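You operate a simulated robot arm through the tools that you are given. There is no shell and no other tool.

You run a simulated robot arm. Do the job below in one go: nothing can be reset, and whatever is moved stays where it is left.

## Task
Set the hours from 5:00 to 19:00, save, and put zone 2 on timed.

Only the result counts: the job must be done as asked and must still hold three seconds after the hand-in. Knocking over, shifting, dropping, spilling or breaking anything else fails it.

## Robot
A 7-joint arm with a two-finger parallel gripper, fixed in place. Base frame: the origin is at the foot of the arm, x ahead of it, y to its left, z up. Readings come in mm, degrees, newtons and seconds.
Its first joint turns from -132.0 to 132.0 degrees. Payload 3.91 kg.
The tool frame sits at the grasp point between the pads (the TCP): z along the fingers, y along the line on which they close. The tips reach 30 mm beyond it. Largest opening 110 mm; finger width 20, thickness 10; the body of the gripper, 48 by 112 mm, starts 55 mm behind the TCP.
Orientation is that of the tool frame in the base frame, as a unit quaternion [w, x, y, z]. With the fingers straight down and closing along the base's y, the tool's x points along the base's -x, its y along +y and its z along -z.

## Interface
- The arm moves only by the tool servo_tool. Its arguments are lists of equal length, an entry for each row: "dr": the turn, a rotation vector about the tool's x, y, z in units of 5 degrees (1.0 is 5 degrees), a list of three; "translation": the shift along the tool's x, y, z in units of 20 mm (1.0 is 20 mm), a list of three; "gripper": the opening, from 0 (shut) to 1 (fully open). In form: {"dr": [[wx, wy, wz], ...], "translation": [[x, y, z], ...], "gripper": [gripper, ...]}. A call has 1 to 20 rows; each row shifts and turns the commanded pose from where the row before left it, along the tool's axes as they then stand. A call with a number of a shift or a turn outside -1 to 1 is refused whole. Each row takes 0.2 s and may step no farther than 50 mm and 8.6 degrees from the row before; otherwise, or with a gripper value out of range, the whole call is refused. A pose out of reach is approached as far as the arm can. The call stops where the force on the tool passes 40 N (or 10 N more than at its start, if that is more) or the arm is blocked; 0.2 s more then pass. Each finger travels about 108 mm/s and halts on what it meets, pressing with about 25 N; the grip force reading is that of the motor and also rises with nothing between the fingers. The clock runs only during rows and for 0.2 s after the last one: add rows that do not move to give the fingers time. It gives the time, the measured TCP pose, the force on the tool (base axes), the opening and the grip force at its end, in the units of the frame above (readings bear some noise), with the torque about the TCP (base axes, N m) and any sound that the robot's microphone picked up, and new pictures: "show" is both (left out), scene, wrist or none.
- Cameras (640 x 400 px; columns grow to the right, rows downward): "scene" is fixed at [398.5, -649.5, 1845.5]; the picture's right is [0.99, -0.15, 0.00], its down [-0.07, -0.50, -0.87] and it looks along [0.13, 0.86, -0.50] (base axes); focal length 334 px, centre (320, 200). "wrist" rides on the gripper at [72, 17, -103] in the tool frame; the picture's right is [-0.23, 0.97, 0.00], its down [-0.76, -0.18, -0.62] and it looks along [-0.61, -0.14, 0.78] (tool axes); focal length 222 px, centre (320, 200). There is no depth. A picture from a camera that has moved, and an enlarged one, comes with that camera's place and axes in the base frame and with its lens.
- zoom(camera, box): a new picture of the part [left, top, right, bottom] of that camera's present view, enlarged. No time passes.
- job_done(): hands the job in; it is judged then, once.

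Places have to be worked out from the pictures, the camera data and where the tool is seen. Open the gripper and draw the arm clear of the work before you hand the job in, unless the task says otherwise.

The tools are called as name(argument=value, ...) on one line, values as JSON. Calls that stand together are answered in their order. servo_tool: Moves the arm, as the interface text tells. Its arguments: {"type":"object","properties":{"dr":{"type":"array","items":{"type":"array","items":{"type":"number"}}},"translation":{"type":"array","items":{"type":"array","items":{"type":"number"}}},"gripper":{"type":"array","items":{"type":"number"}},"show":{"type":"string","enum":["both","scene","wrist","none"]}},"required":["dr","translation","gripper"]} The other tools are called the same way: zoom (camera, box) takes an enlarged picture of a part of a camera's view; job_done () hands the job in.

At the start:

```text
time_s: 0.0
tool_pos: [100.9, 539.2, 1399.7]
tcp_rot: [0.001, 0.0, 1.0, 0.0]
contact_force: [0.5, 0.3, 0.4]
wrist_torque: [-0.03, 0.01, 0.01]
opening: 110.0
grip_force: 0.0
```

scene: 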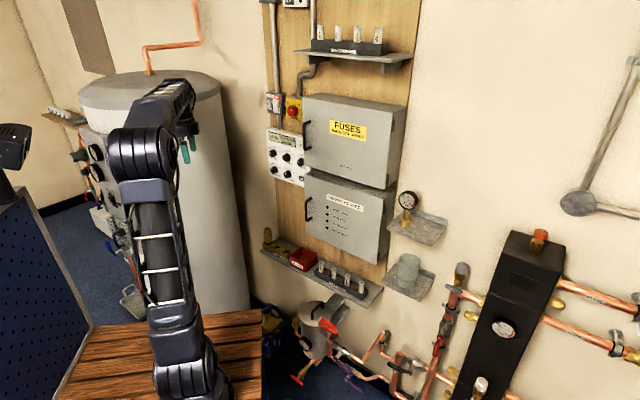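
wrist: 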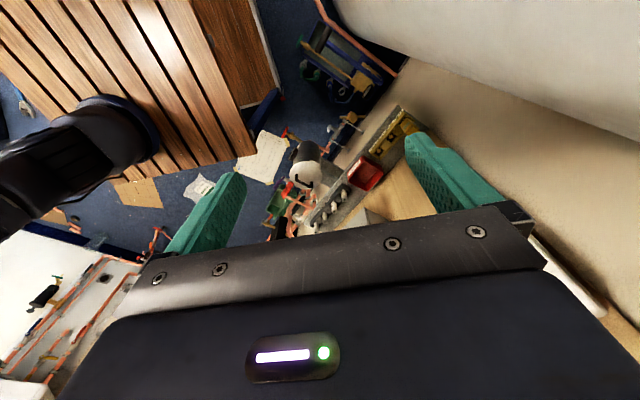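

The scene shows a panel with a display and knobs on the wall board near pixel (286,158). I zoom in to read it before any motion.

zoom(camera="scene", box=[255, 120, 319, 192])

zoom(camera="scene", box=[240, 0, 440, 310])

zoom(camera="scene", box=[40, 90, 160, 320])

```text
5.56 times, centred on (287, 156) of scene
camera zoom: at [398.5, -649.5, 1845.5], right [0.99, -0.15, 0.0], down [-0.07, -0.5, -0.87], along [0.13, 0.86, -0.5], focal length 1856 px, centre (503, 444)
```

zoom: 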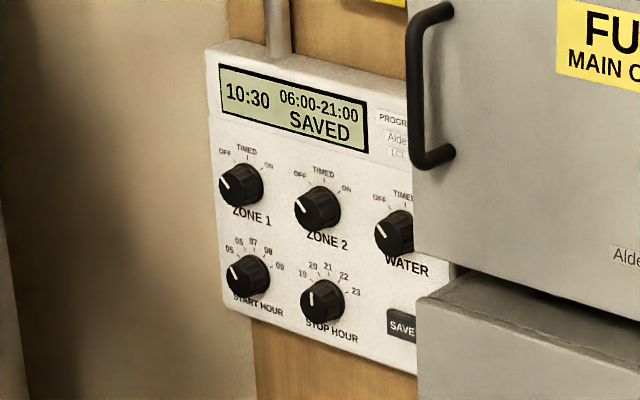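

```text
1.29 times, centred on (340, 155) of scene
camera zoom: at [398.5, -649.5, 1845.5], right [0.99, -0.15, 0.0], down [-0.07, -0.5, -0.87], along [0.13, 0.86, -0.5], focal length 431 px, centre (294, 258)
```

zoom: 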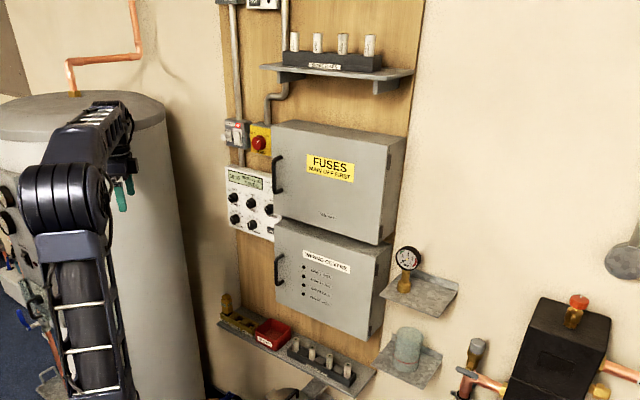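

```text
1.74 times, centred on (100, 205) of scene
camera zoom: at [398.5, -649.5, 1845.5], right [0.99, -0.15, 0.0], down [-0.07, -0.5, -0.87], along [0.13, 0.86, -0.5], focal length 581 px, centre (703, 191)
```

zoom: 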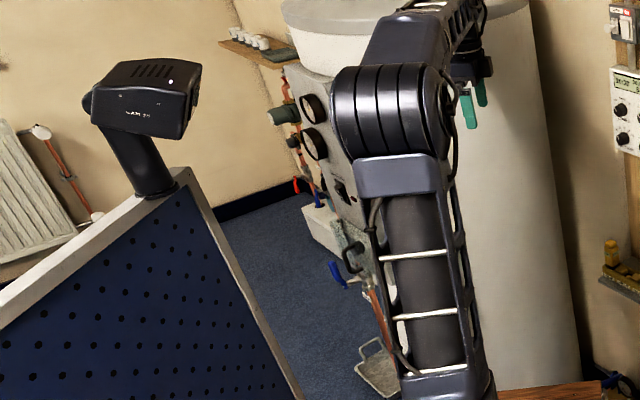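

The programmer panel shows 10:30, "06:00-21:00 SAVED", knobs ZONE 1, ZONE 2, WATER, START HOUR and STOP HOUR, and a SAVE button. Triangulating from both cameras, the wall runs along about (0.756,-0.655), with ZONE 2 near (457,715,1279) and STOP HOUR near (457,715,1198). I first move off the tank to a standoff at about (247,473,1240) and yaw to face the wall.

servo_tool(dr=[[0, 0, 0], [0, 0, 0], [0, 0, 0], [0, 0, 0], [0, 0, 0], [0, 0, 0], [0, 0, 0], [0, 0, 0], [0, 0, -0.982], [0, 0, -0.982], [0, 0, -0.982], [0, 0, -0.982], [0, 0, -0.982], [0, 0, -0.982], [0, 0, -0.982], [0, 0, -0.982], [0, 0, -0.982], [0, 0, -0.982]], translation=[[-0.9125, -0.4125, 1], [-0.9125, -0.4125, 1], [-0.9125, -0.4125, 1], [-0.9125, -0.4125, 1], [-0.9125, -0.4125, 1], [-0.9125, -0.4125, 1], [-0.9125, -0.4125, 1], [-0.9125, -0.4125, 1], [0, 0, 0], [0, 0, 0], [0, 0, 0], [0, 0, 0], [0, 0, 0], [0, 0, 0], [0, 0, 0], [0, 0, 0], [0, 0, 0], [0, 0, 0]], gripper=[1, 1, 1, 1, 1, 1, 1, 1, 1, 1, 1, 1, 1, 1, 1, 1, 1, 1])

```text
time_s: 3.8
tool_pos: [247.3, 474.2, 1238.9]
tcp_rot: [0.0, -0.416, 0.909, 0.0]
contact_force: [1.4, -0.1, 0.6]
wrist_torque: [0.0, -0.01, 0.04]
opening: 109.7
grip_force: 0.1
camera wrist: at [185.6, 428.3, 1342.6], right [-0.59, 0.81, 0.0], down [0.63, 0.46, 0.62], along [0.5, 0.37, -0.78], focal length 222 px, centre (320, 200)
```

scene: 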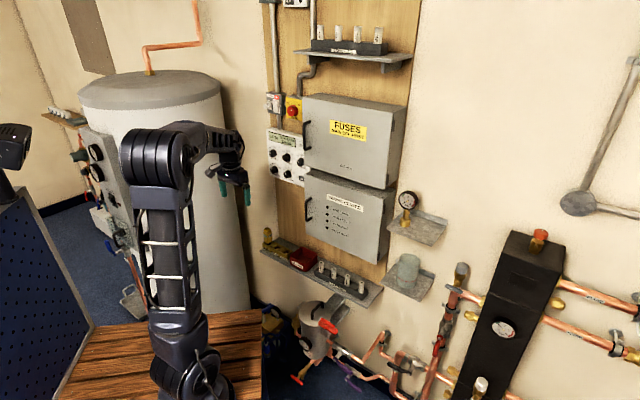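
wrist: 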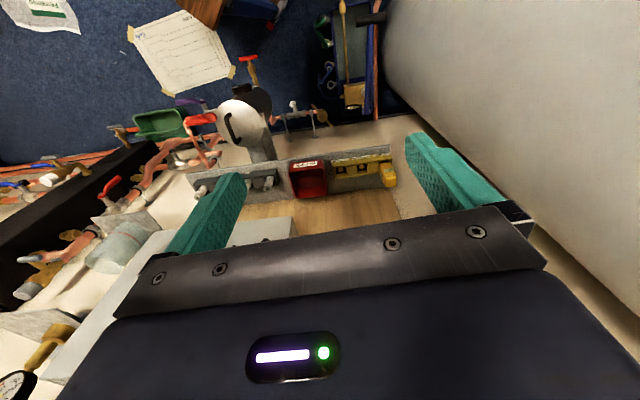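

The standoff was reached cleanly, and the gripper faces the wall with its x axis toward the base. Next I pitch the tool up 90° so the fingers point at the panel, with the wrist camera underneath.

servo_tool(dr=[[0, -1, 0], [0, -1, 0], [0, -1, 0], [0, -1, 0], [0, -1, 0], [0, -1, 0], [0, -1, 0], [0, -1, 0], [0, -1, 0]], translation=[[0, 0, 0], [0, 0, 0], [0, 0, 0], [0, 0, 0], [0, 0, 0], [0, 0, 0], [0, 0, 0], [0, 0, 0], [0, 0, 0]], gripper=[1, 1, 1, 1, 1, 1, 1, 1, 1])

```text
time_s: 5.8
tool_pos: [245.1, 475.2, 1240.2]
tcp_rot: [0.348, -0.384, 0.84, 0.159]
contact_force: [-0.2, 1.1, -0.3]
wrist_torque: [0.0, 0.01, 0.01]
opening: 109.9
grip_force: 0.0
camera wrist: at [151.7, 389.9, 1261.1], right [-0.63, 0.76, 0.16], down [0.2, -0.04, 0.98], along [0.75, 0.65, -0.12], focal length 222 px, centre (320, 200)
```

scene: 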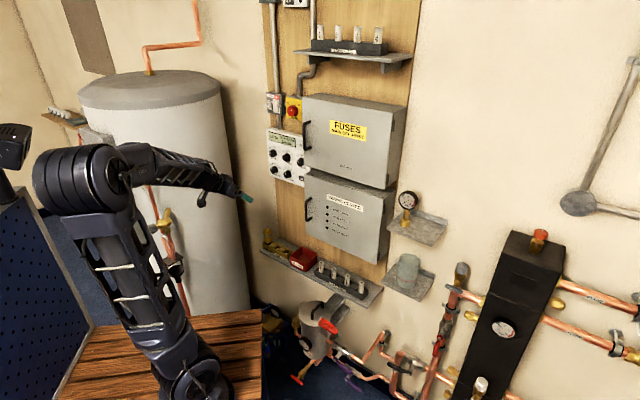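
wrist: 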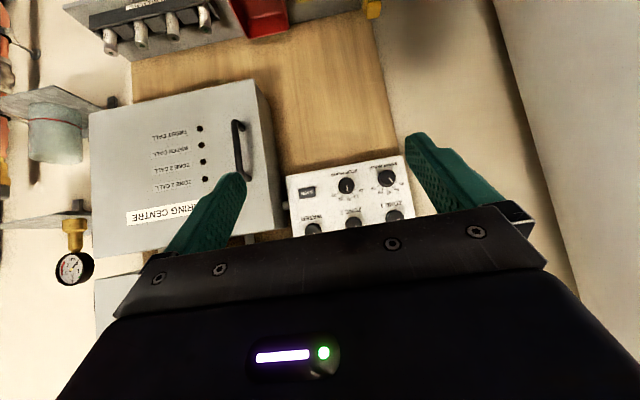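

The panel is now visible in the wrist view (upside down). The elbow is swinging back toward the pegboard on the left, so I check the clearance before pitching further.

zoom(camera="scene", box=[0, 100, 280, 400])

zoom(camera="wrist", box=[270, 140, 430, 240])

```text
1.33 times, centred on (140, 250) of scene
camera zoom: at [398.5, -649.5, 1845.5], right [0.99, -0.15, 0.0], down [-0.07, -0.5, -0.87], along [0.13, 0.86, -0.5], focal length 446 px, centre (560, 133)
```

zoom: 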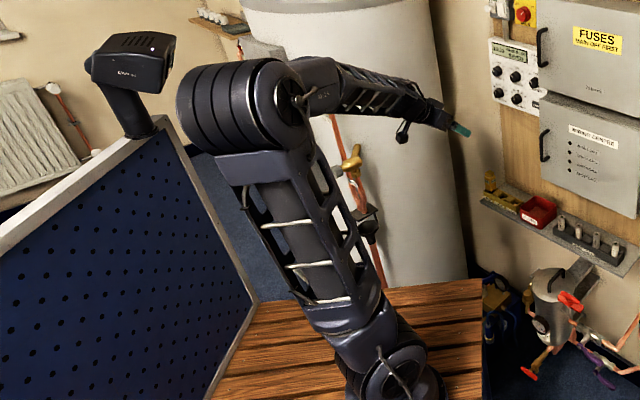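

```text
4.00 times, centred on (350, 190) of wrist
camera zoom: at [151.7, 389.9, 1261.1], right [-0.63, 0.76, 0.16], down [0.2, -0.04, 0.98], along [0.75, 0.65, -0.12], focal length 888 px, centre (200, 240)
```

zoom: 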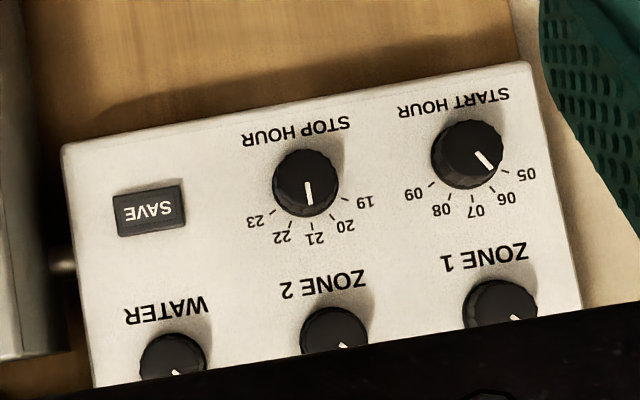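

STOP is at 21 and START is at 06, which matches the display. The pegboard is about at x=-300 with its top near z=1400, and the elbow is roughly 230 mm clear and higher. I finish the pitch while moving the TCP about 100 mm toward the wall, so the elbow does not go farther back.

servo_tool(dr=[[0, -1, 0], [0, -1, 0], [0, -1, 0], [0, -1, 0], [0, -1, 0], [0, -1, 0], [0, -1, 0], [0, -1, 0], [0, -1, 0]], translation=[[-0.389, 0, 0.389], [-0.354, 0, 0.421], [-0.315, 0, 0.451], [-0.275, 0, 0.476], [-0.232, 0, 0.498], [-0.188, 0, 0.517], [-0.142, 0, 0.531], [-0.096, 0, 0.542], [-0.048, 0, 0.548]], gripper=[1, 1, 1, 1, 1, 1, 1, 1, 1])

```text
time_s: 7.8
tool_pos: [311.9, 547.8, 1239.9]
tcp_rot: [0.644, -0.294, 0.642, 0.295]
contact_force: [-0.5, 0.1, -0.1]
wrist_torque: [0.0, 0.0, 0.01]
opening: 110.0
grip_force: 0.0
camera wrist: at [230.0, 479.0, 1167.5], right [-0.74, 0.64, 0.23], down [-0.27, -0.59, 0.76], along [0.62, 0.5, 0.61], focal length 222 px, centre (320, 200)
```

scene: 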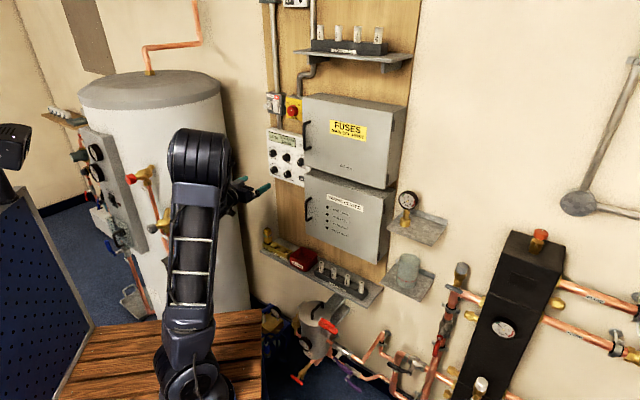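
wrist: 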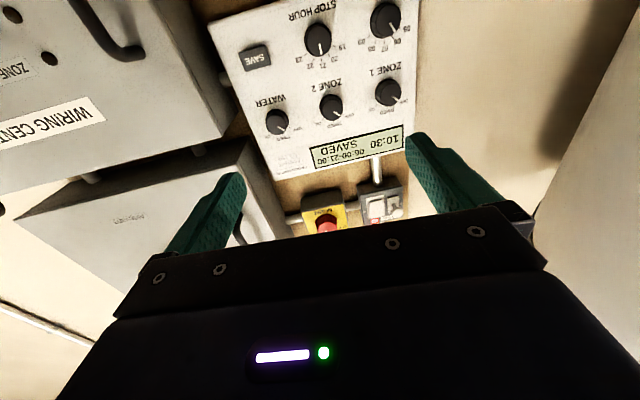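

The tool now points straight at the wall at about 220 mm from the panel. I zoom the wrist view to measure the knobs, pointers, ticks and the SAVE button.

zoom(camera="wrist", box=[200, 0, 440, 150])

zoom(camera="scene", box=[220, 90, 420, 280])

```text
2.67 times, centred on (320, 75) of wrist
camera zoom: at [230.0, 479.0, 1167.5], right [-0.74, 0.64, 0.23], down [-0.27, -0.59, 0.76], along [0.62, 0.5, 0.61], focal length 592 px, centre (320, 533)
```

zoom: 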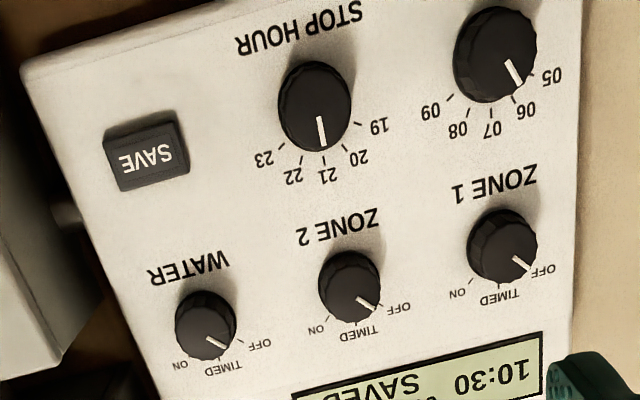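

```text
2.11 times, centred on (320, 185) of scene
camera zoom: at [398.5, -649.5, 1845.5], right [0.99, -0.15, 0.0], down [-0.07, -0.5, -0.87], along [0.13, 0.86, -0.5], focal length 703 px, centre (320, 232)
```

zoom: 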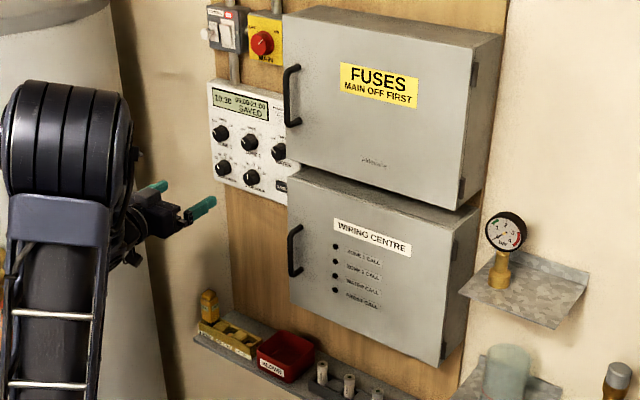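

Hour ticks are about 30° apart and the knobs about 78 mm apart. STOP HOUR sits about 56 mm below and 11 mm left of the tool axis, roughly 215-240 mm ahead. I narrow the fingers to about 60 mm, line up with it and move 100 mm closer to refine the depth.

servo_tool(dr=[[0, 0, 0], [0, 0, 0], [0, 0, 0], [0, 0, 0], [0, 0, 0]], translation=[[0.56, 0.115, 1], [0.56, 0.115, 1], [0.56, 0.115, 1], [0.56, 0.115, 1], [0.56, 0.115, 1]], gripper=[0.55, 0.55, 0.55, 0.55, 0.55])

```text
time_s: 9.0
tool_pos: [366.2, 634.3, 1183.5]
tcp_rot: [0.643, -0.294, 0.643, 0.294]
contact_force: [-0.5, 0.0, -0.6]
wrist_torque: [-0.03, 0.0, 0.0]
opening: 60.7
grip_force: 0.1
camera wrist: at [284.9, 564.1, 1111.4], right [-0.74, 0.64, 0.23], down [-0.27, -0.59, 0.76], along [0.62, 0.5, 0.61], focal length 222 px, centre (320, 200)
```

scene: 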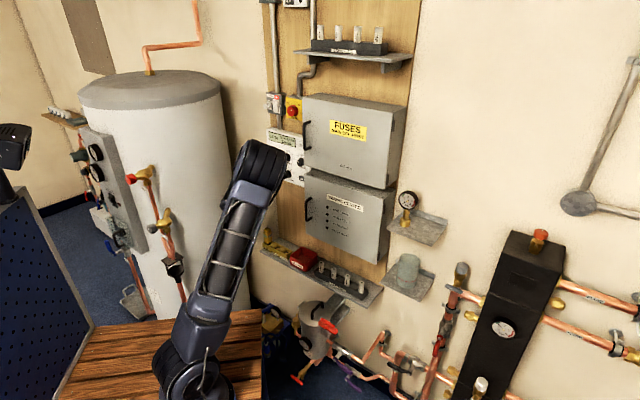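
wrist: 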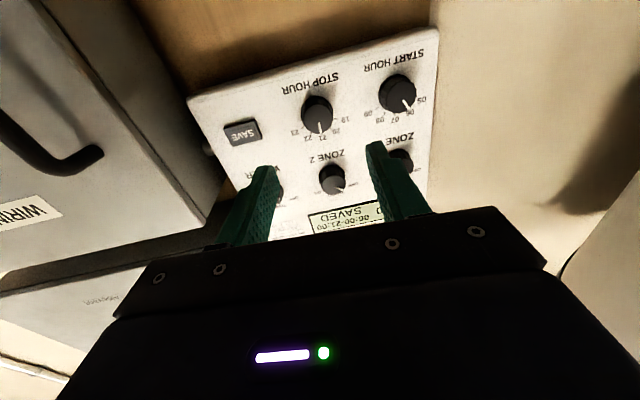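

The arm is at about 120 mm from the panel with the STOP knob ahead. I zoom in to measure its position from this nearer view and triangulate the depth.

zoom(camera="wrist", box=[200, 30, 440, 180])

zoom(camera="scene", box=[220, 110, 380, 230])

```text
2.67 times, centred on (320, 105) of wrist
camera zoom: at [284.9, 564.1, 1111.4], right [-0.74, 0.64, 0.23], down [-0.27, -0.59, 0.76], along [0.62, 0.5, 0.61], focal length 592 px, centre (320, 453)
```

zoom: 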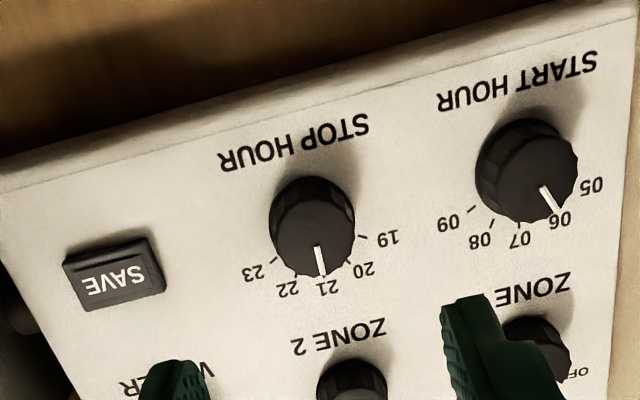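

```text
3.33 times, centred on (300, 170) of scene
camera zoom: at [398.5, -649.5, 1845.5], right [0.99, -0.15, 0.0], down [-0.07, -0.5, -0.87], along [0.13, 0.86, -0.5], focal length 1114 px, centre (387, 300)
```

zoom: 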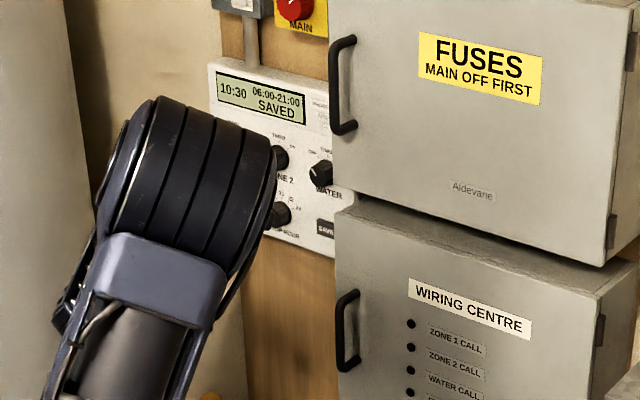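

Triangulating the two wrist views puts the STOP knob about 127-132 mm ahead, 3 mm right of the tool axis and level with it. I advance 60 mm with a 3 mm correction to the right, then measure again.

servo_tool(dr=[[0, 0, 0], [0, 0, 0], [0, 0, 0], [0, 0, 0]], translation=[[0, -0.055, 1], [0, -0.055, 1], [0, -0.055, 1], [0, 0, 0]], gripper=[0.55, 0.55, 0.55, 0.55], show="wrist")

zoom(camera="wrist", box=[200, 60, 440, 210])

```text
time_s: 10.0
tool_pos: [409.5, 677.9, 1184.5]
tcp_rot: [0.643, -0.295, 0.643, 0.294]
contact_force: [0.0, -0.2, 0.8]
wrist_torque: [-0.02, -0.02, 0.01]
opening: 60.2
grip_force: 0.2
camera wrist: at [328.3, 608.4, 1110.4], right [-0.74, 0.64, 0.23], down [-0.27, -0.59, 0.76], along [0.62, 0.5, 0.61], focal length 222 px, centre (320, 200)
```

wrist: 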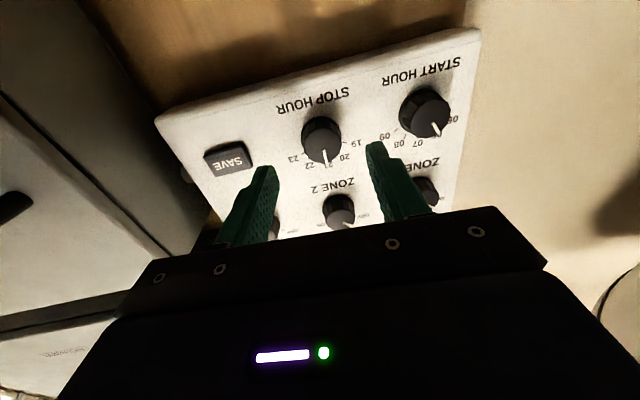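

```text
2.67 times, centred on (320, 135) of wrist
camera zoom: at [328.3, 608.4, 1110.4], right [-0.74, 0.64, 0.23], down [-0.27, -0.59, 0.76], along [0.62, 0.5, 0.61], focal length 592 px, centre (320, 373)
```

zoom: 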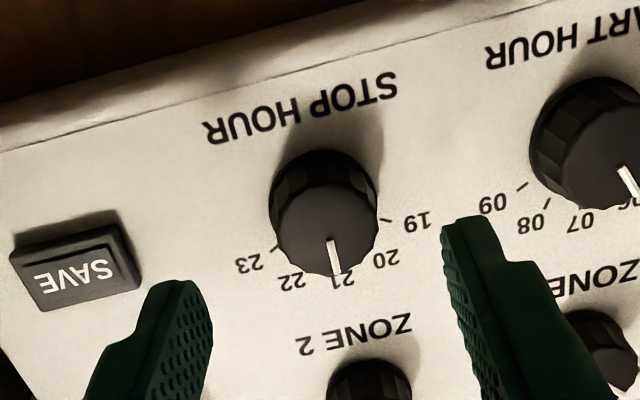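

Knob spacing across the views comes out at 80 mm, so the STOP knob face is about 57 mm ahead, centred within 1 mm, with the panel about 77 mm ahead. I pre-rotate +30° about the tool axis so the 60° turn ends at -30°, then advance 38 mm to straddle the knob.

servo_tool(dr=[[0, 0, 1], [0, 0, 1], [0, 0, 1], [0, 0, 1], [0, 0, 1], [0, 0, 1], [0, 0, 0], [0, 0, 0], [0, 0, 0]], translation=[[0, 0, 0], [0, 0, 0], [0, 0, 0], [0, 0, 0], [0, 0, 0], [0, 0, 0], [0, 0, 0.95], [0, 0, 0.95], [0, 0, 0]], gripper=[0.55, 0.55, 0.55, 0.55, 0.55, 0.55, 0.55, 0.55, 0.55])

zoom(camera="wrist", box=[200, 60, 440, 210])

```text
time_s: 12.0
tool_pos: [433.3, 703.7, 1183.4]
tcp_rot: [0.545, -0.117, 0.698, 0.45]
contact_force: [-1.0, 0.5, 0.5]
wrist_torque: [0.02, -0.02, -0.02]
opening: 60.2
grip_force: 0.1
camera wrist: at [327.5, 657.2, 1129.1], right [-0.55, 0.48, 0.68], down [0.0, -0.82, 0.57], along [0.83, 0.31, 0.45], focal length 222 px, centre (320, 200)
```

scene: 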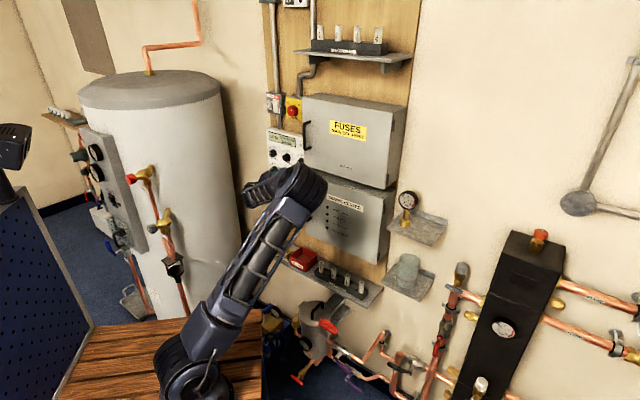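
wrist: 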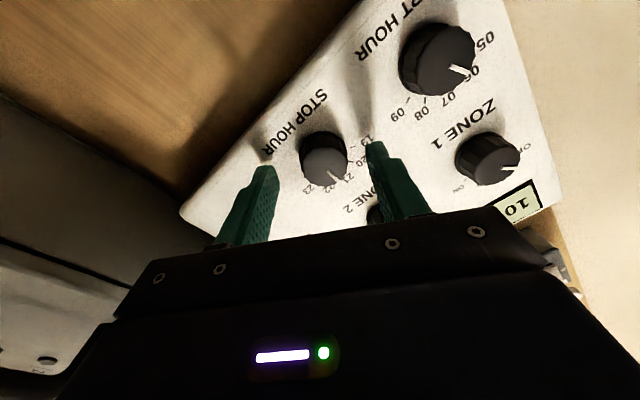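

```text
2.67 times, centred on (320, 135) of wrist
camera zoom: at [327.5, 657.2, 1129.1], right [-0.55, 0.48, 0.68], down [0.0, -0.82, 0.57], along [0.83, 0.31, 0.45], focal length 592 px, centre (320, 373)
```

zoom: 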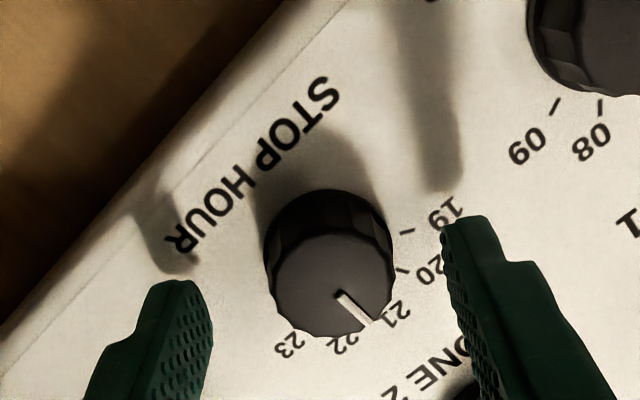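

The fingers straddle the STOP knob without contact (about 60 mm open). Before closing I zoom on START and ZONE 1 from this pose, to check the lateral centring and depth.

zoom(camera="wrist", box=[360, 0, 560, 125])

zoom(camera="scene", box=[230, 120, 390, 240])

```text
3.20 times, centred on (460, 62) of wrist
camera zoom: at [327.5, 657.2, 1129.1], right [-0.55, 0.48, 0.68], down [0.0, -0.82, 0.57], along [0.83, 0.31, 0.45], focal length 711 px, centre (-128, 640)
```

zoom: 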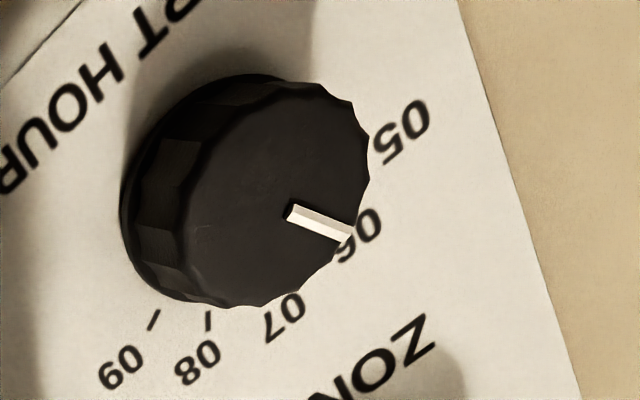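

```text
3.33 times, centred on (310, 180) of scene
camera zoom: at [398.5, -649.5, 1845.5], right [0.99, -0.15, 0.0], down [-0.07, -0.5, -0.87], along [0.13, 0.86, -0.5], focal length 1114 px, centre (353, 267)
```

zoom: 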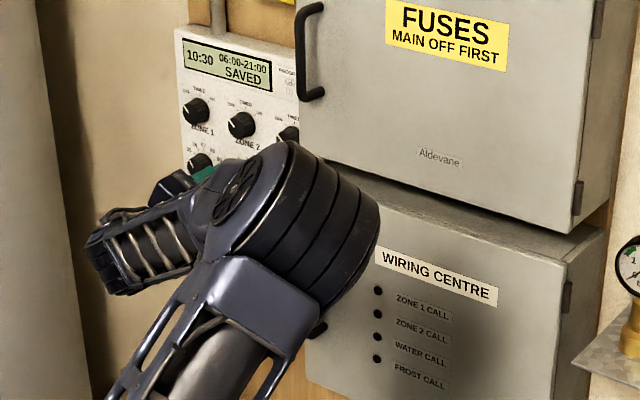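

The STOP knob face works out at 18-22 mm ahead of the TCP, offset about +2.4 mm in tool y and +1 mm in x. I correct that, advance 3 mm more and close on the knob.

servo_tool(dr=[[0, 0, 0], [0, 0, 0], [0, 0, 0], [0, 0, 0], [0, 0, 0]], translation=[[0.05, 0.12, 0.15], [0, 0, 0], [0, 0, 0], [0, 0, 0], [0, 0, 0]], gripper=[0.55, 0.55, 0, 0, 0], show="wrist")

zoom(camera="wrist", box=[200, 60, 440, 210])

```text
time_s: 13.2
tool_pos: [434.8, 707.8, 1183.7]
tcp_rot: [0.546, -0.117, 0.698, 0.449]
contact_force: [1.4, -2.4, -1.8]
wrist_torque: [0.04, -0.01, -0.2]
opening: 32.0
grip_force: 45.5
camera wrist: at [327.3, 661.2, 1129.4], right [-0.55, 0.48, 0.68], down [0.0, -0.82, 0.57], along [0.83, 0.31, 0.45], focal length 222 px, centre (320, 200)
```

wrist: 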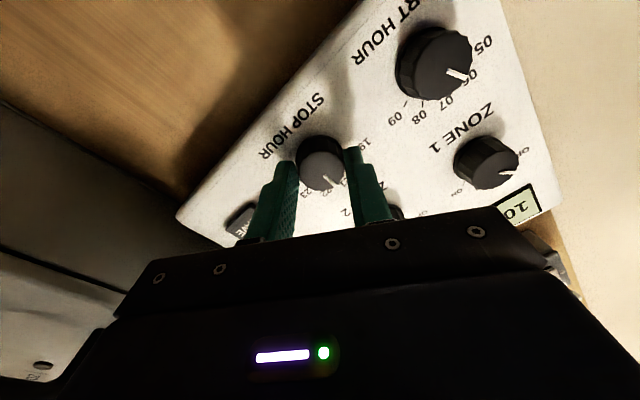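

```text
2.67 times, centred on (320, 135) of wrist
camera zoom: at [327.3, 661.2, 1129.4], right [-0.55, 0.48, 0.68], down [0.0, -0.82, 0.57], along [0.83, 0.31, 0.45], focal length 592 px, centre (320, 373)
```

zoom: 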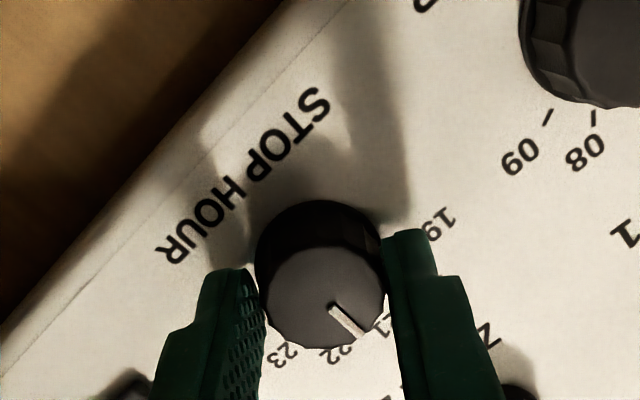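

The fingers closed on the knob at 32 mm with only small side forces. I rotate -30° (counter-clockwise as seen from the front) first, to see how the knob follows.

servo_tool(dr=[[0, 0, -1], [0, 0, -1], [0, 0, -1], [0, 0, -1], [0, 0, -1], [0, 0, -1], [0, 0, 0]], translation=[[0, 0, 0], [0, 0, 0], [0, 0, 0], [0, 0, 0], [0, 0, 0], [0, 0, 0], [0, 0, 0]], gripper=[0, 0, 0, 0, 0, 0, 0])

zoom(camera="wrist", box=[200, 60, 440, 210])

zoom(camera="scene", box=[250, 115, 330, 195])

```text
time_s: 14.8
tool_pos: [434.8, 707.6, 1183.7]
tcp_rot: [0.644, -0.294, 0.643, 0.294]
contact_force: [-0.9, -22.8, 3.7]
wrist_torque: [0.0, 0.07, -0.51]
opening: 31.8
grip_force: 45.2
camera wrist: at [353.1, 638.5, 1111.1], right [-0.74, 0.64, 0.23], down [-0.27, -0.59, 0.76], along [0.62, 0.5, 0.61], focal length 222 px, centre (320, 200)
```

scene: 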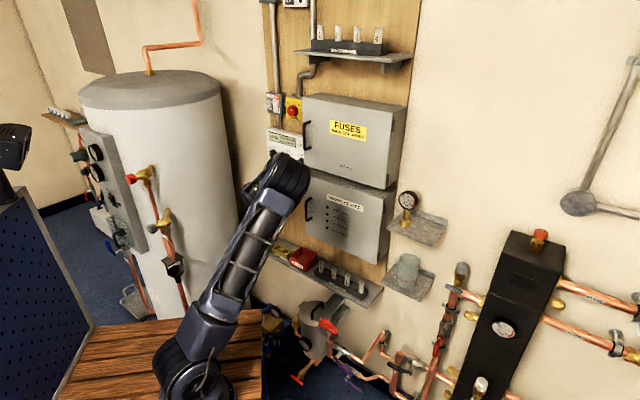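
wrist: 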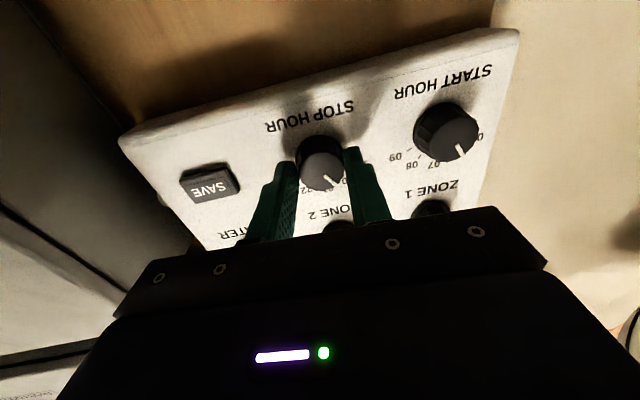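

```text
2.67 times, centred on (320, 135) of wrist
camera zoom: at [353.1, 638.5, 1111.1], right [-0.74, 0.64, 0.23], down [-0.27, -0.59, 0.76], along [0.62, 0.5, 0.61], focal length 592 px, centre (320, 373)
```

zoom: 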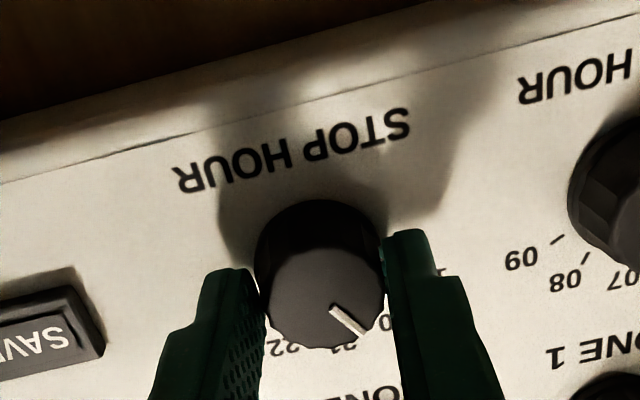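

```text
5.00 times, centred on (290, 155) of scene
camera zoom: at [398.5, -649.5, 1845.5], right [0.99, -0.15, 0.0], down [-0.07, -0.5, -0.87], along [0.13, 0.86, -0.5], focal length 1670 px, centre (470, 425)
```

zoom: 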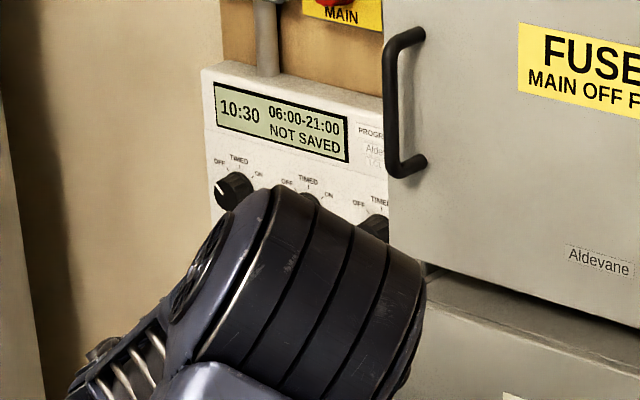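

The knob followed to about 20 and the display now says NOT SAVED. The tool feels about 23 N of side force, so I back off about 1 mm right and 1 mm away from the panel to relieve it while turning the other -30°.

servo_tool(dr=[[0, 0, 0], [0, 0, -1], [0, 0, -1], [0, 0, -1], [0, 0, -1], [0, 0, -1], [0, 0, -1], [0, 0, 0]], translation=[[0, -0.05, -0.05], [0, 0, 0], [0, 0, 0], [0, 0, 0], [0, 0, 0], [0, 0, 0], [0, 0, 0], [0, 0, 0]], gripper=[0, 0, 0, 0, 0, 0, 0, 0])

zoom(camera="wrist", box=[200, 60, 440, 210])

zoom(camera="scene", box=[250, 115, 330, 195])

```text
time_s: 16.6
tool_pos: [433.0, 705.2, 1183.2]
tcp_rot: [0.697, -0.451, 0.545, 0.118]
contact_force: [3.6, -3.1, 7.0]
wrist_torque: [0.5, 0.21, -0.15]
opening: 31.2
grip_force: 45.1
camera wrist: at [381.8, 611.9, 1112.3], right [-0.72, 0.63, -0.29], down [-0.58, -0.32, 0.75], along [0.37, 0.71, 0.6], focal length 222 px, centre (320, 200)
```

scene: 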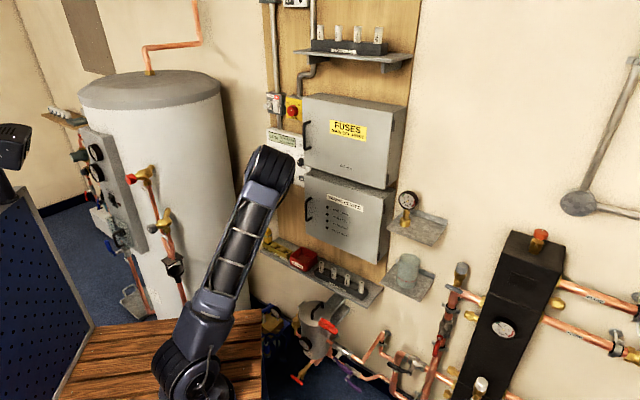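
wrist: 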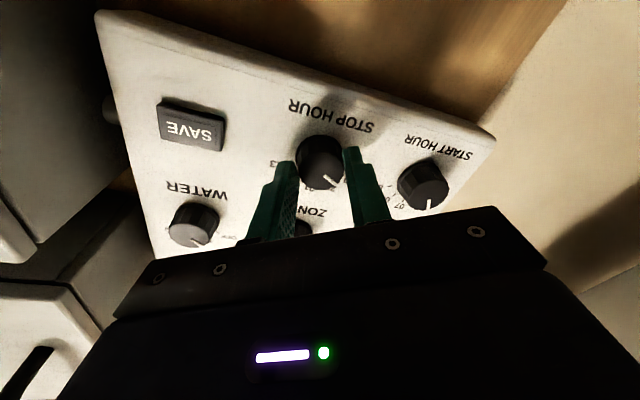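

```text
2.67 times, centred on (320, 135) of wrist
camera zoom: at [381.8, 611.9, 1112.3], right [-0.72, 0.63, -0.29], down [-0.58, -0.32, 0.75], along [0.37, 0.71, 0.6], focal length 592 px, centre (320, 373)
```

zoom: 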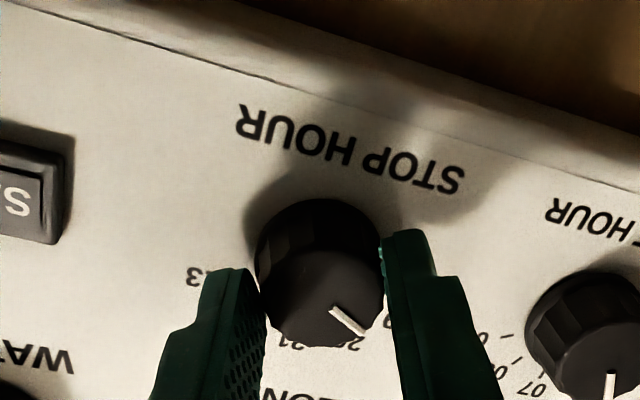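

```text
5.00 times, centred on (290, 155) of scene
camera zoom: at [398.5, -649.5, 1845.5], right [0.99, -0.15, 0.0], down [-0.07, -0.5, -0.87], along [0.13, 0.86, -0.5], focal length 1670 px, centre (470, 425)
```

zoom: 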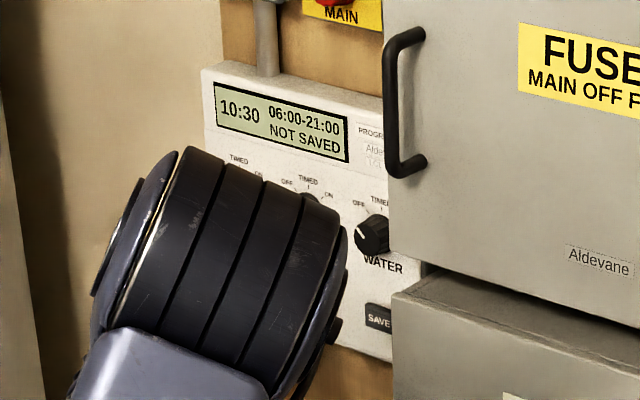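

The pointer kept the same angle relative to the fingers, so the knob turned the full 60° without slipping. I open, back off 38 mm, roll back to level and check the pointer.

servo_tool(dr=[[0, 0, 0], [0, 0, 0], [0, 0, 0], [0, 0, 0], [0, 0, 1], [0, 0, 1], [0, 0, 1], [0, 0, 1], [0, 0, 1], [0, 0, 1], [0, 0, 0]], translation=[[0, 0, 0], [0, 0, 0], [0, 0, -1], [0, 0, -1], [0, 0, 0], [0, 0, 0], [0, 0, 0], [0, 0, 0], [0, 0, 0], [0, 0, 0], [0, 0, 0]], gripper=[0.55, 0.55, 0.55, 0.55, 0.55, 0.55, 0.55, 0.55, 0.55, 0.55, 0.55])

zoom(camera="wrist", box=[200, 30, 520, 230])

zoom(camera="wrist", box=[270, 90, 390, 165])

```text
time_s: 19.0
tool_pos: [408.3, 676.6, 1182.0]
tcp_rot: [0.642, -0.293, 0.644, 0.295]
contact_force: [0.8, 0.0, 0.1]
wrist_torque: [-0.01, -0.02, -0.01]
opening: 60.3
grip_force: 0.1
camera wrist: at [327.1, 607.7, 1110.3], right [-0.74, 0.64, 0.23], down [-0.27, -0.59, 0.76], along [0.62, 0.5, 0.61], focal length 222 px, centre (320, 200)
```

scene: 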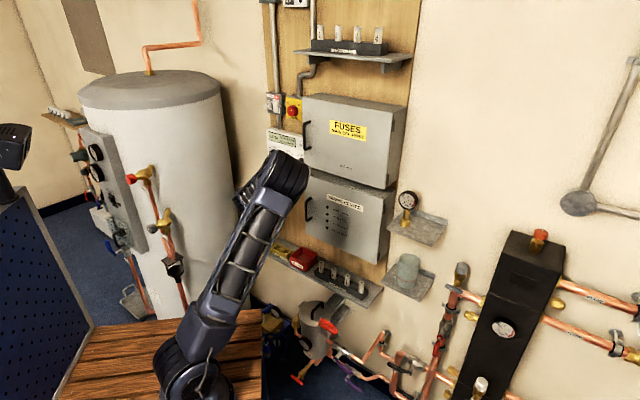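
wrist: 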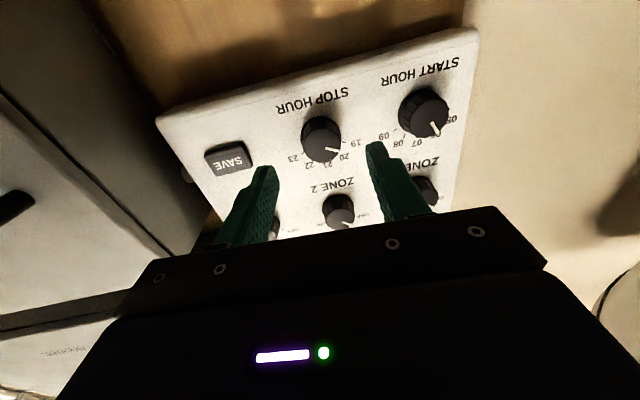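

```text
2.00 times, centred on (360, 130) of wrist
camera zoom: at [327.1, 607.7, 1110.3], right [-0.74, 0.64, 0.23], down [-0.27, -0.59, 0.76], along [0.62, 0.5, 0.61], focal length 444 px, centre (240, 340)
```

zoom: 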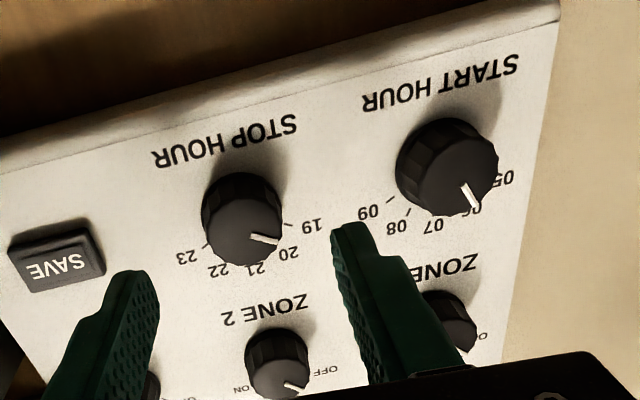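

```text
5.33 times, centred on (330, 128) of wrist
camera zoom: at [327.1, 607.7, 1110.3], right [-0.74, 0.64, 0.23], down [-0.27, -0.59, 0.76], along [0.62, 0.5, 0.61], focal length 1185 px, centre (267, 587)
```

zoom: 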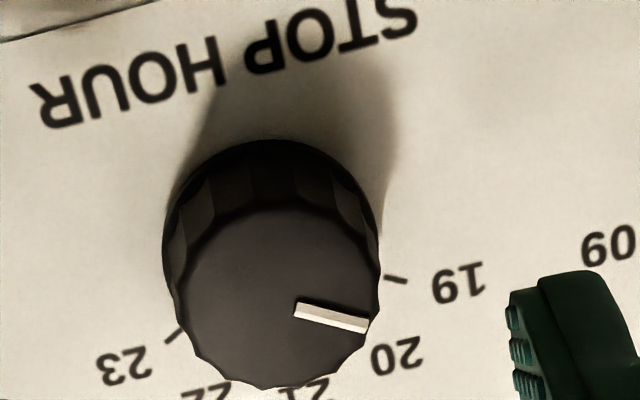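

The STOP pointer now measures about 62° left of vertical, which is the 19 mark. START HOUR is about 79 mm to the left, so I shift across at this safe standoff and re-measure.

servo_tool(dr=[[0, 0, 0], [0, 0, 0], [0, 0, 0], [0, 0, 0], [0, 0, 0]], translation=[[0, 0.9875, 0], [0, 0.9875, 0], [0, 0.9875, 0], [0, 0.9875, 0], [0, 0, 0]], gripper=[0.55, 0.55, 0.55, 0.55, 0.55])

zoom(camera="wrist", box=[200, 60, 440, 210])

```text
time_s: 20.2
tool_pos: [347.2, 727.6, 1183.0]
tcp_rot: [0.643, -0.294, 0.643, 0.294]
contact_force: [0.0, 0.2, -0.1]
wrist_torque: [0.0, -0.02, 0.0]
opening: 60.5
grip_force: 0.1
camera wrist: at [266.5, 658.5, 1110.7], right [-0.74, 0.64, 0.23], down [-0.27, -0.59, 0.76], along [0.62, 0.5, 0.61], focal length 222 px, centre (320, 200)
```

scene: 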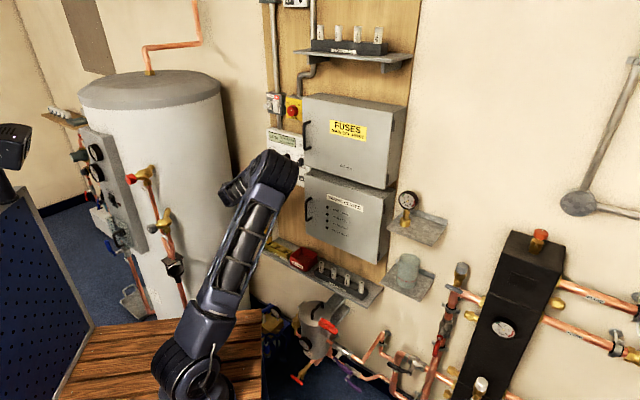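
wrist: 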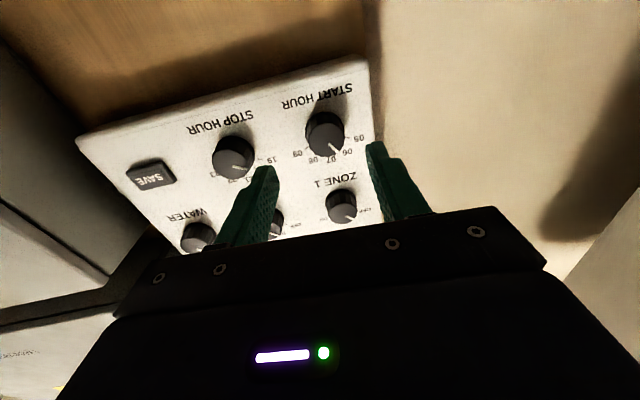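

```text
2.67 times, centred on (320, 135) of wrist
camera zoom: at [266.5, 658.5, 1110.7], right [-0.74, 0.64, 0.23], down [-0.27, -0.59, 0.76], along [0.62, 0.5, 0.61], focal length 592 px, centre (320, 373)
```

zoom: 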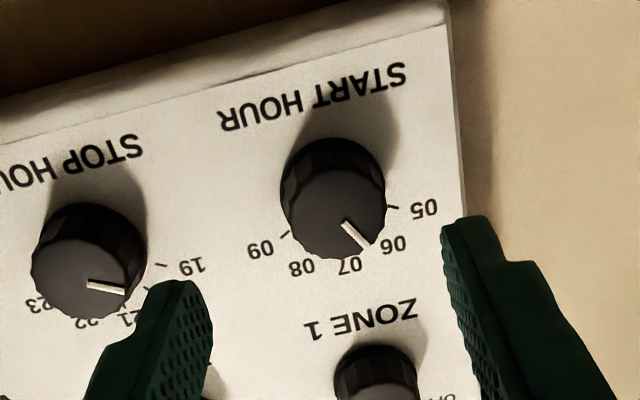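

START is about 3.5 mm left and 1 mm below the tool axis at the same depth as STOP was. I correct and advance 38 mm to straddle it, then check before gripping.

servo_tool(dr=[[0, 0, 0], [0, 0, 0], [0, 0, 0], [0, 0, 0]], translation=[[0.05, 0.175, 0], [0, 0, 0.95], [0, 0, 0.95], [0, 0, 0]], gripper=[0.55, 0.55, 0.55, 0.55], show="wrist")

zoom(camera="wrist", box=[200, 60, 440, 210])

```text
time_s: 21.2
tool_pos: [368.7, 759.7, 1183.7]
tcp_rot: [0.643, -0.294, 0.643, 0.293]
contact_force: [-0.7, 0.6, -0.2]
wrist_torque: [-0.03, -0.01, 0.02]
opening: 60.6
grip_force: 0.1
camera wrist: at [288.1, 690.2, 1110.2], right [-0.74, 0.64, 0.23], down [-0.27, -0.59, 0.76], along [0.62, 0.5, 0.61], focal length 222 px, centre (320, 200)
```

wrist: 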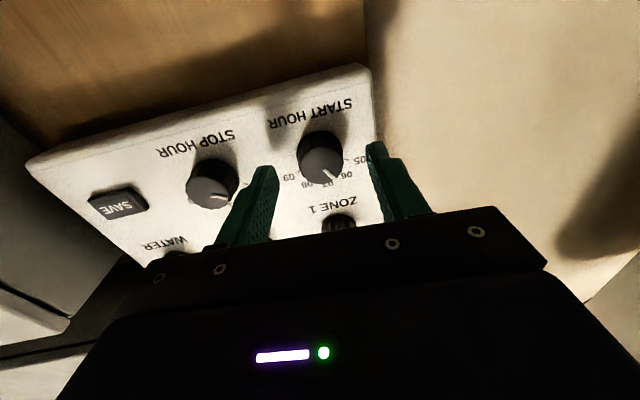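

```text
2.67 times, centred on (320, 135) of wrist
camera zoom: at [288.1, 690.2, 1110.2], right [-0.74, 0.64, 0.23], down [-0.27, -0.59, 0.76], along [0.62, 0.5, 0.61], focal length 592 px, centre (320, 373)
```

zoom: 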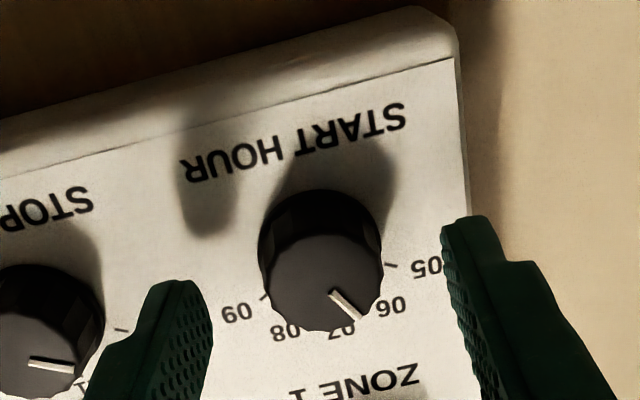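

The START knob is centred between the fingers within about 1 mm. I advance 2 mm, grip it, then turn -30° (06 to 05).

servo_tool(dr=[[0, 0, 0], [0, 0, 0], [0, 0, 0], [0, 0, 0]], translation=[[0, 0.02, 0.1], [0, 0, 0], [0, 0, 0], [0, 0, 0]], gripper=[0.55, 0, 0, 0], show="wrist")

zoom(camera="wrist", box=[200, 60, 440, 210])

```text
time_s: 22.2
tool_pos: [370.7, 761.0, 1183.3]
tcp_rot: [0.644, -0.293, 0.643, 0.293]
contact_force: [-2.0, 9.5, 1.0]
wrist_torque: [-0.18, 0.13, 0.23]
opening: 30.1
grip_force: 44.7
camera wrist: at [289.7, 692.3, 1110.2], right [-0.74, 0.64, 0.23], down [-0.27, -0.59, 0.76], along [0.62, 0.5, 0.61], focal length 222 px, centre (320, 200)
```

wrist: 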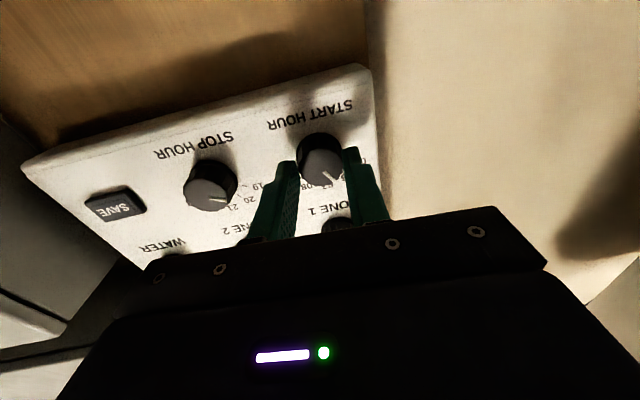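

```text
2.67 times, centred on (320, 135) of wrist
camera zoom: at [289.7, 692.3, 1110.2], right [-0.74, 0.64, 0.23], down [-0.27, -0.59, 0.76], along [0.62, 0.5, 0.61], focal length 592 px, centre (320, 373)
```

zoom: 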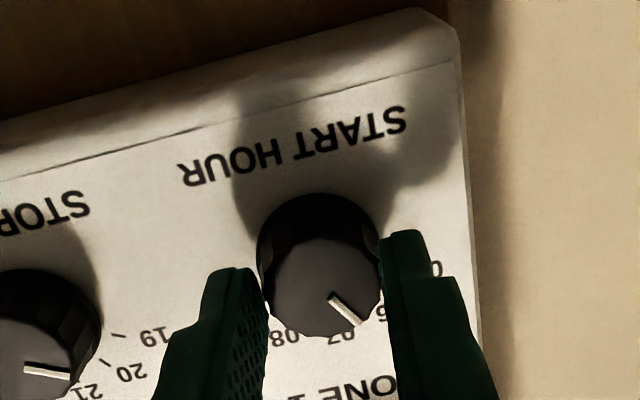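

The grip holds START at 30 mm with a light 9 N force. I turn it -30° (counter-clockwise).

servo_tool(dr=[[0, 0, -1], [0, 0, -1], [0, 0, -1], [0, 0, -1], [0, 0, -1], [0, 0, -1], [0, 0, 0]], translation=[[0, 0, 0], [0, 0, 0], [0, 0, 0], [0, 0, 0], [0, 0, 0], [0, 0, 0], [0, 0, 0]], gripper=[0, 0, 0, 0, 0, 0, 0])

zoom(camera="wrist", box=[200, 60, 440, 210])

```text
time_s: 23.8
tool_pos: [371.8, 760.2, 1182.6]
tcp_rot: [0.697, -0.451, 0.545, 0.117]
contact_force: [-0.1, -2.5, 0.1]
wrist_torque: [0.15, 0.45, -0.19]
opening: 29.6
grip_force: 44.5
camera wrist: at [319.0, 666.0, 1111.6], right [-0.72, 0.63, -0.29], down [-0.58, -0.32, 0.75], along [0.37, 0.71, 0.6], focal length 222 px, centre (320, 200)
```

scene: 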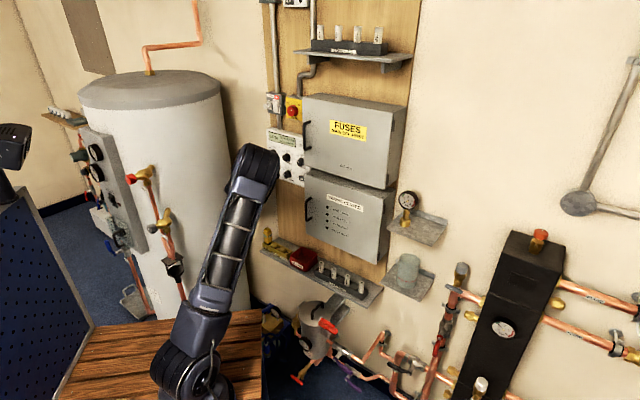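
wrist: 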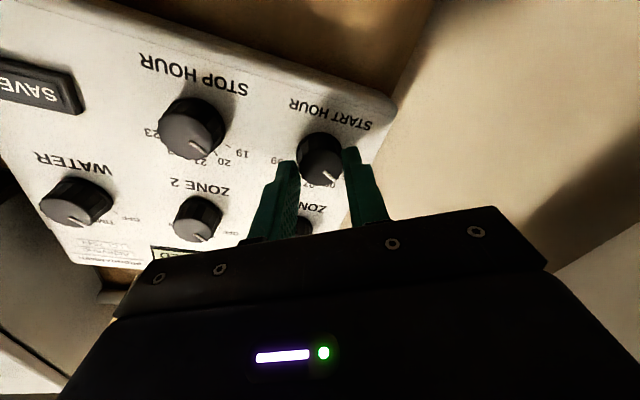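

```text
2.67 times, centred on (320, 135) of wrist
camera zoom: at [319.0, 666.0, 1111.6], right [-0.72, 0.63, -0.29], down [-0.58, -0.32, 0.75], along [0.37, 0.71, 0.6], focal length 592 px, centre (320, 373)
```

zoom: 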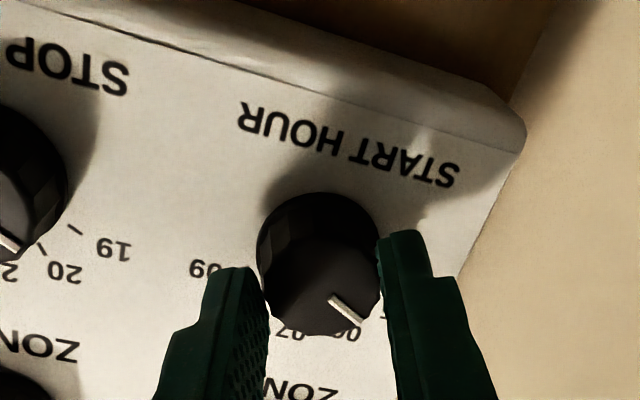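

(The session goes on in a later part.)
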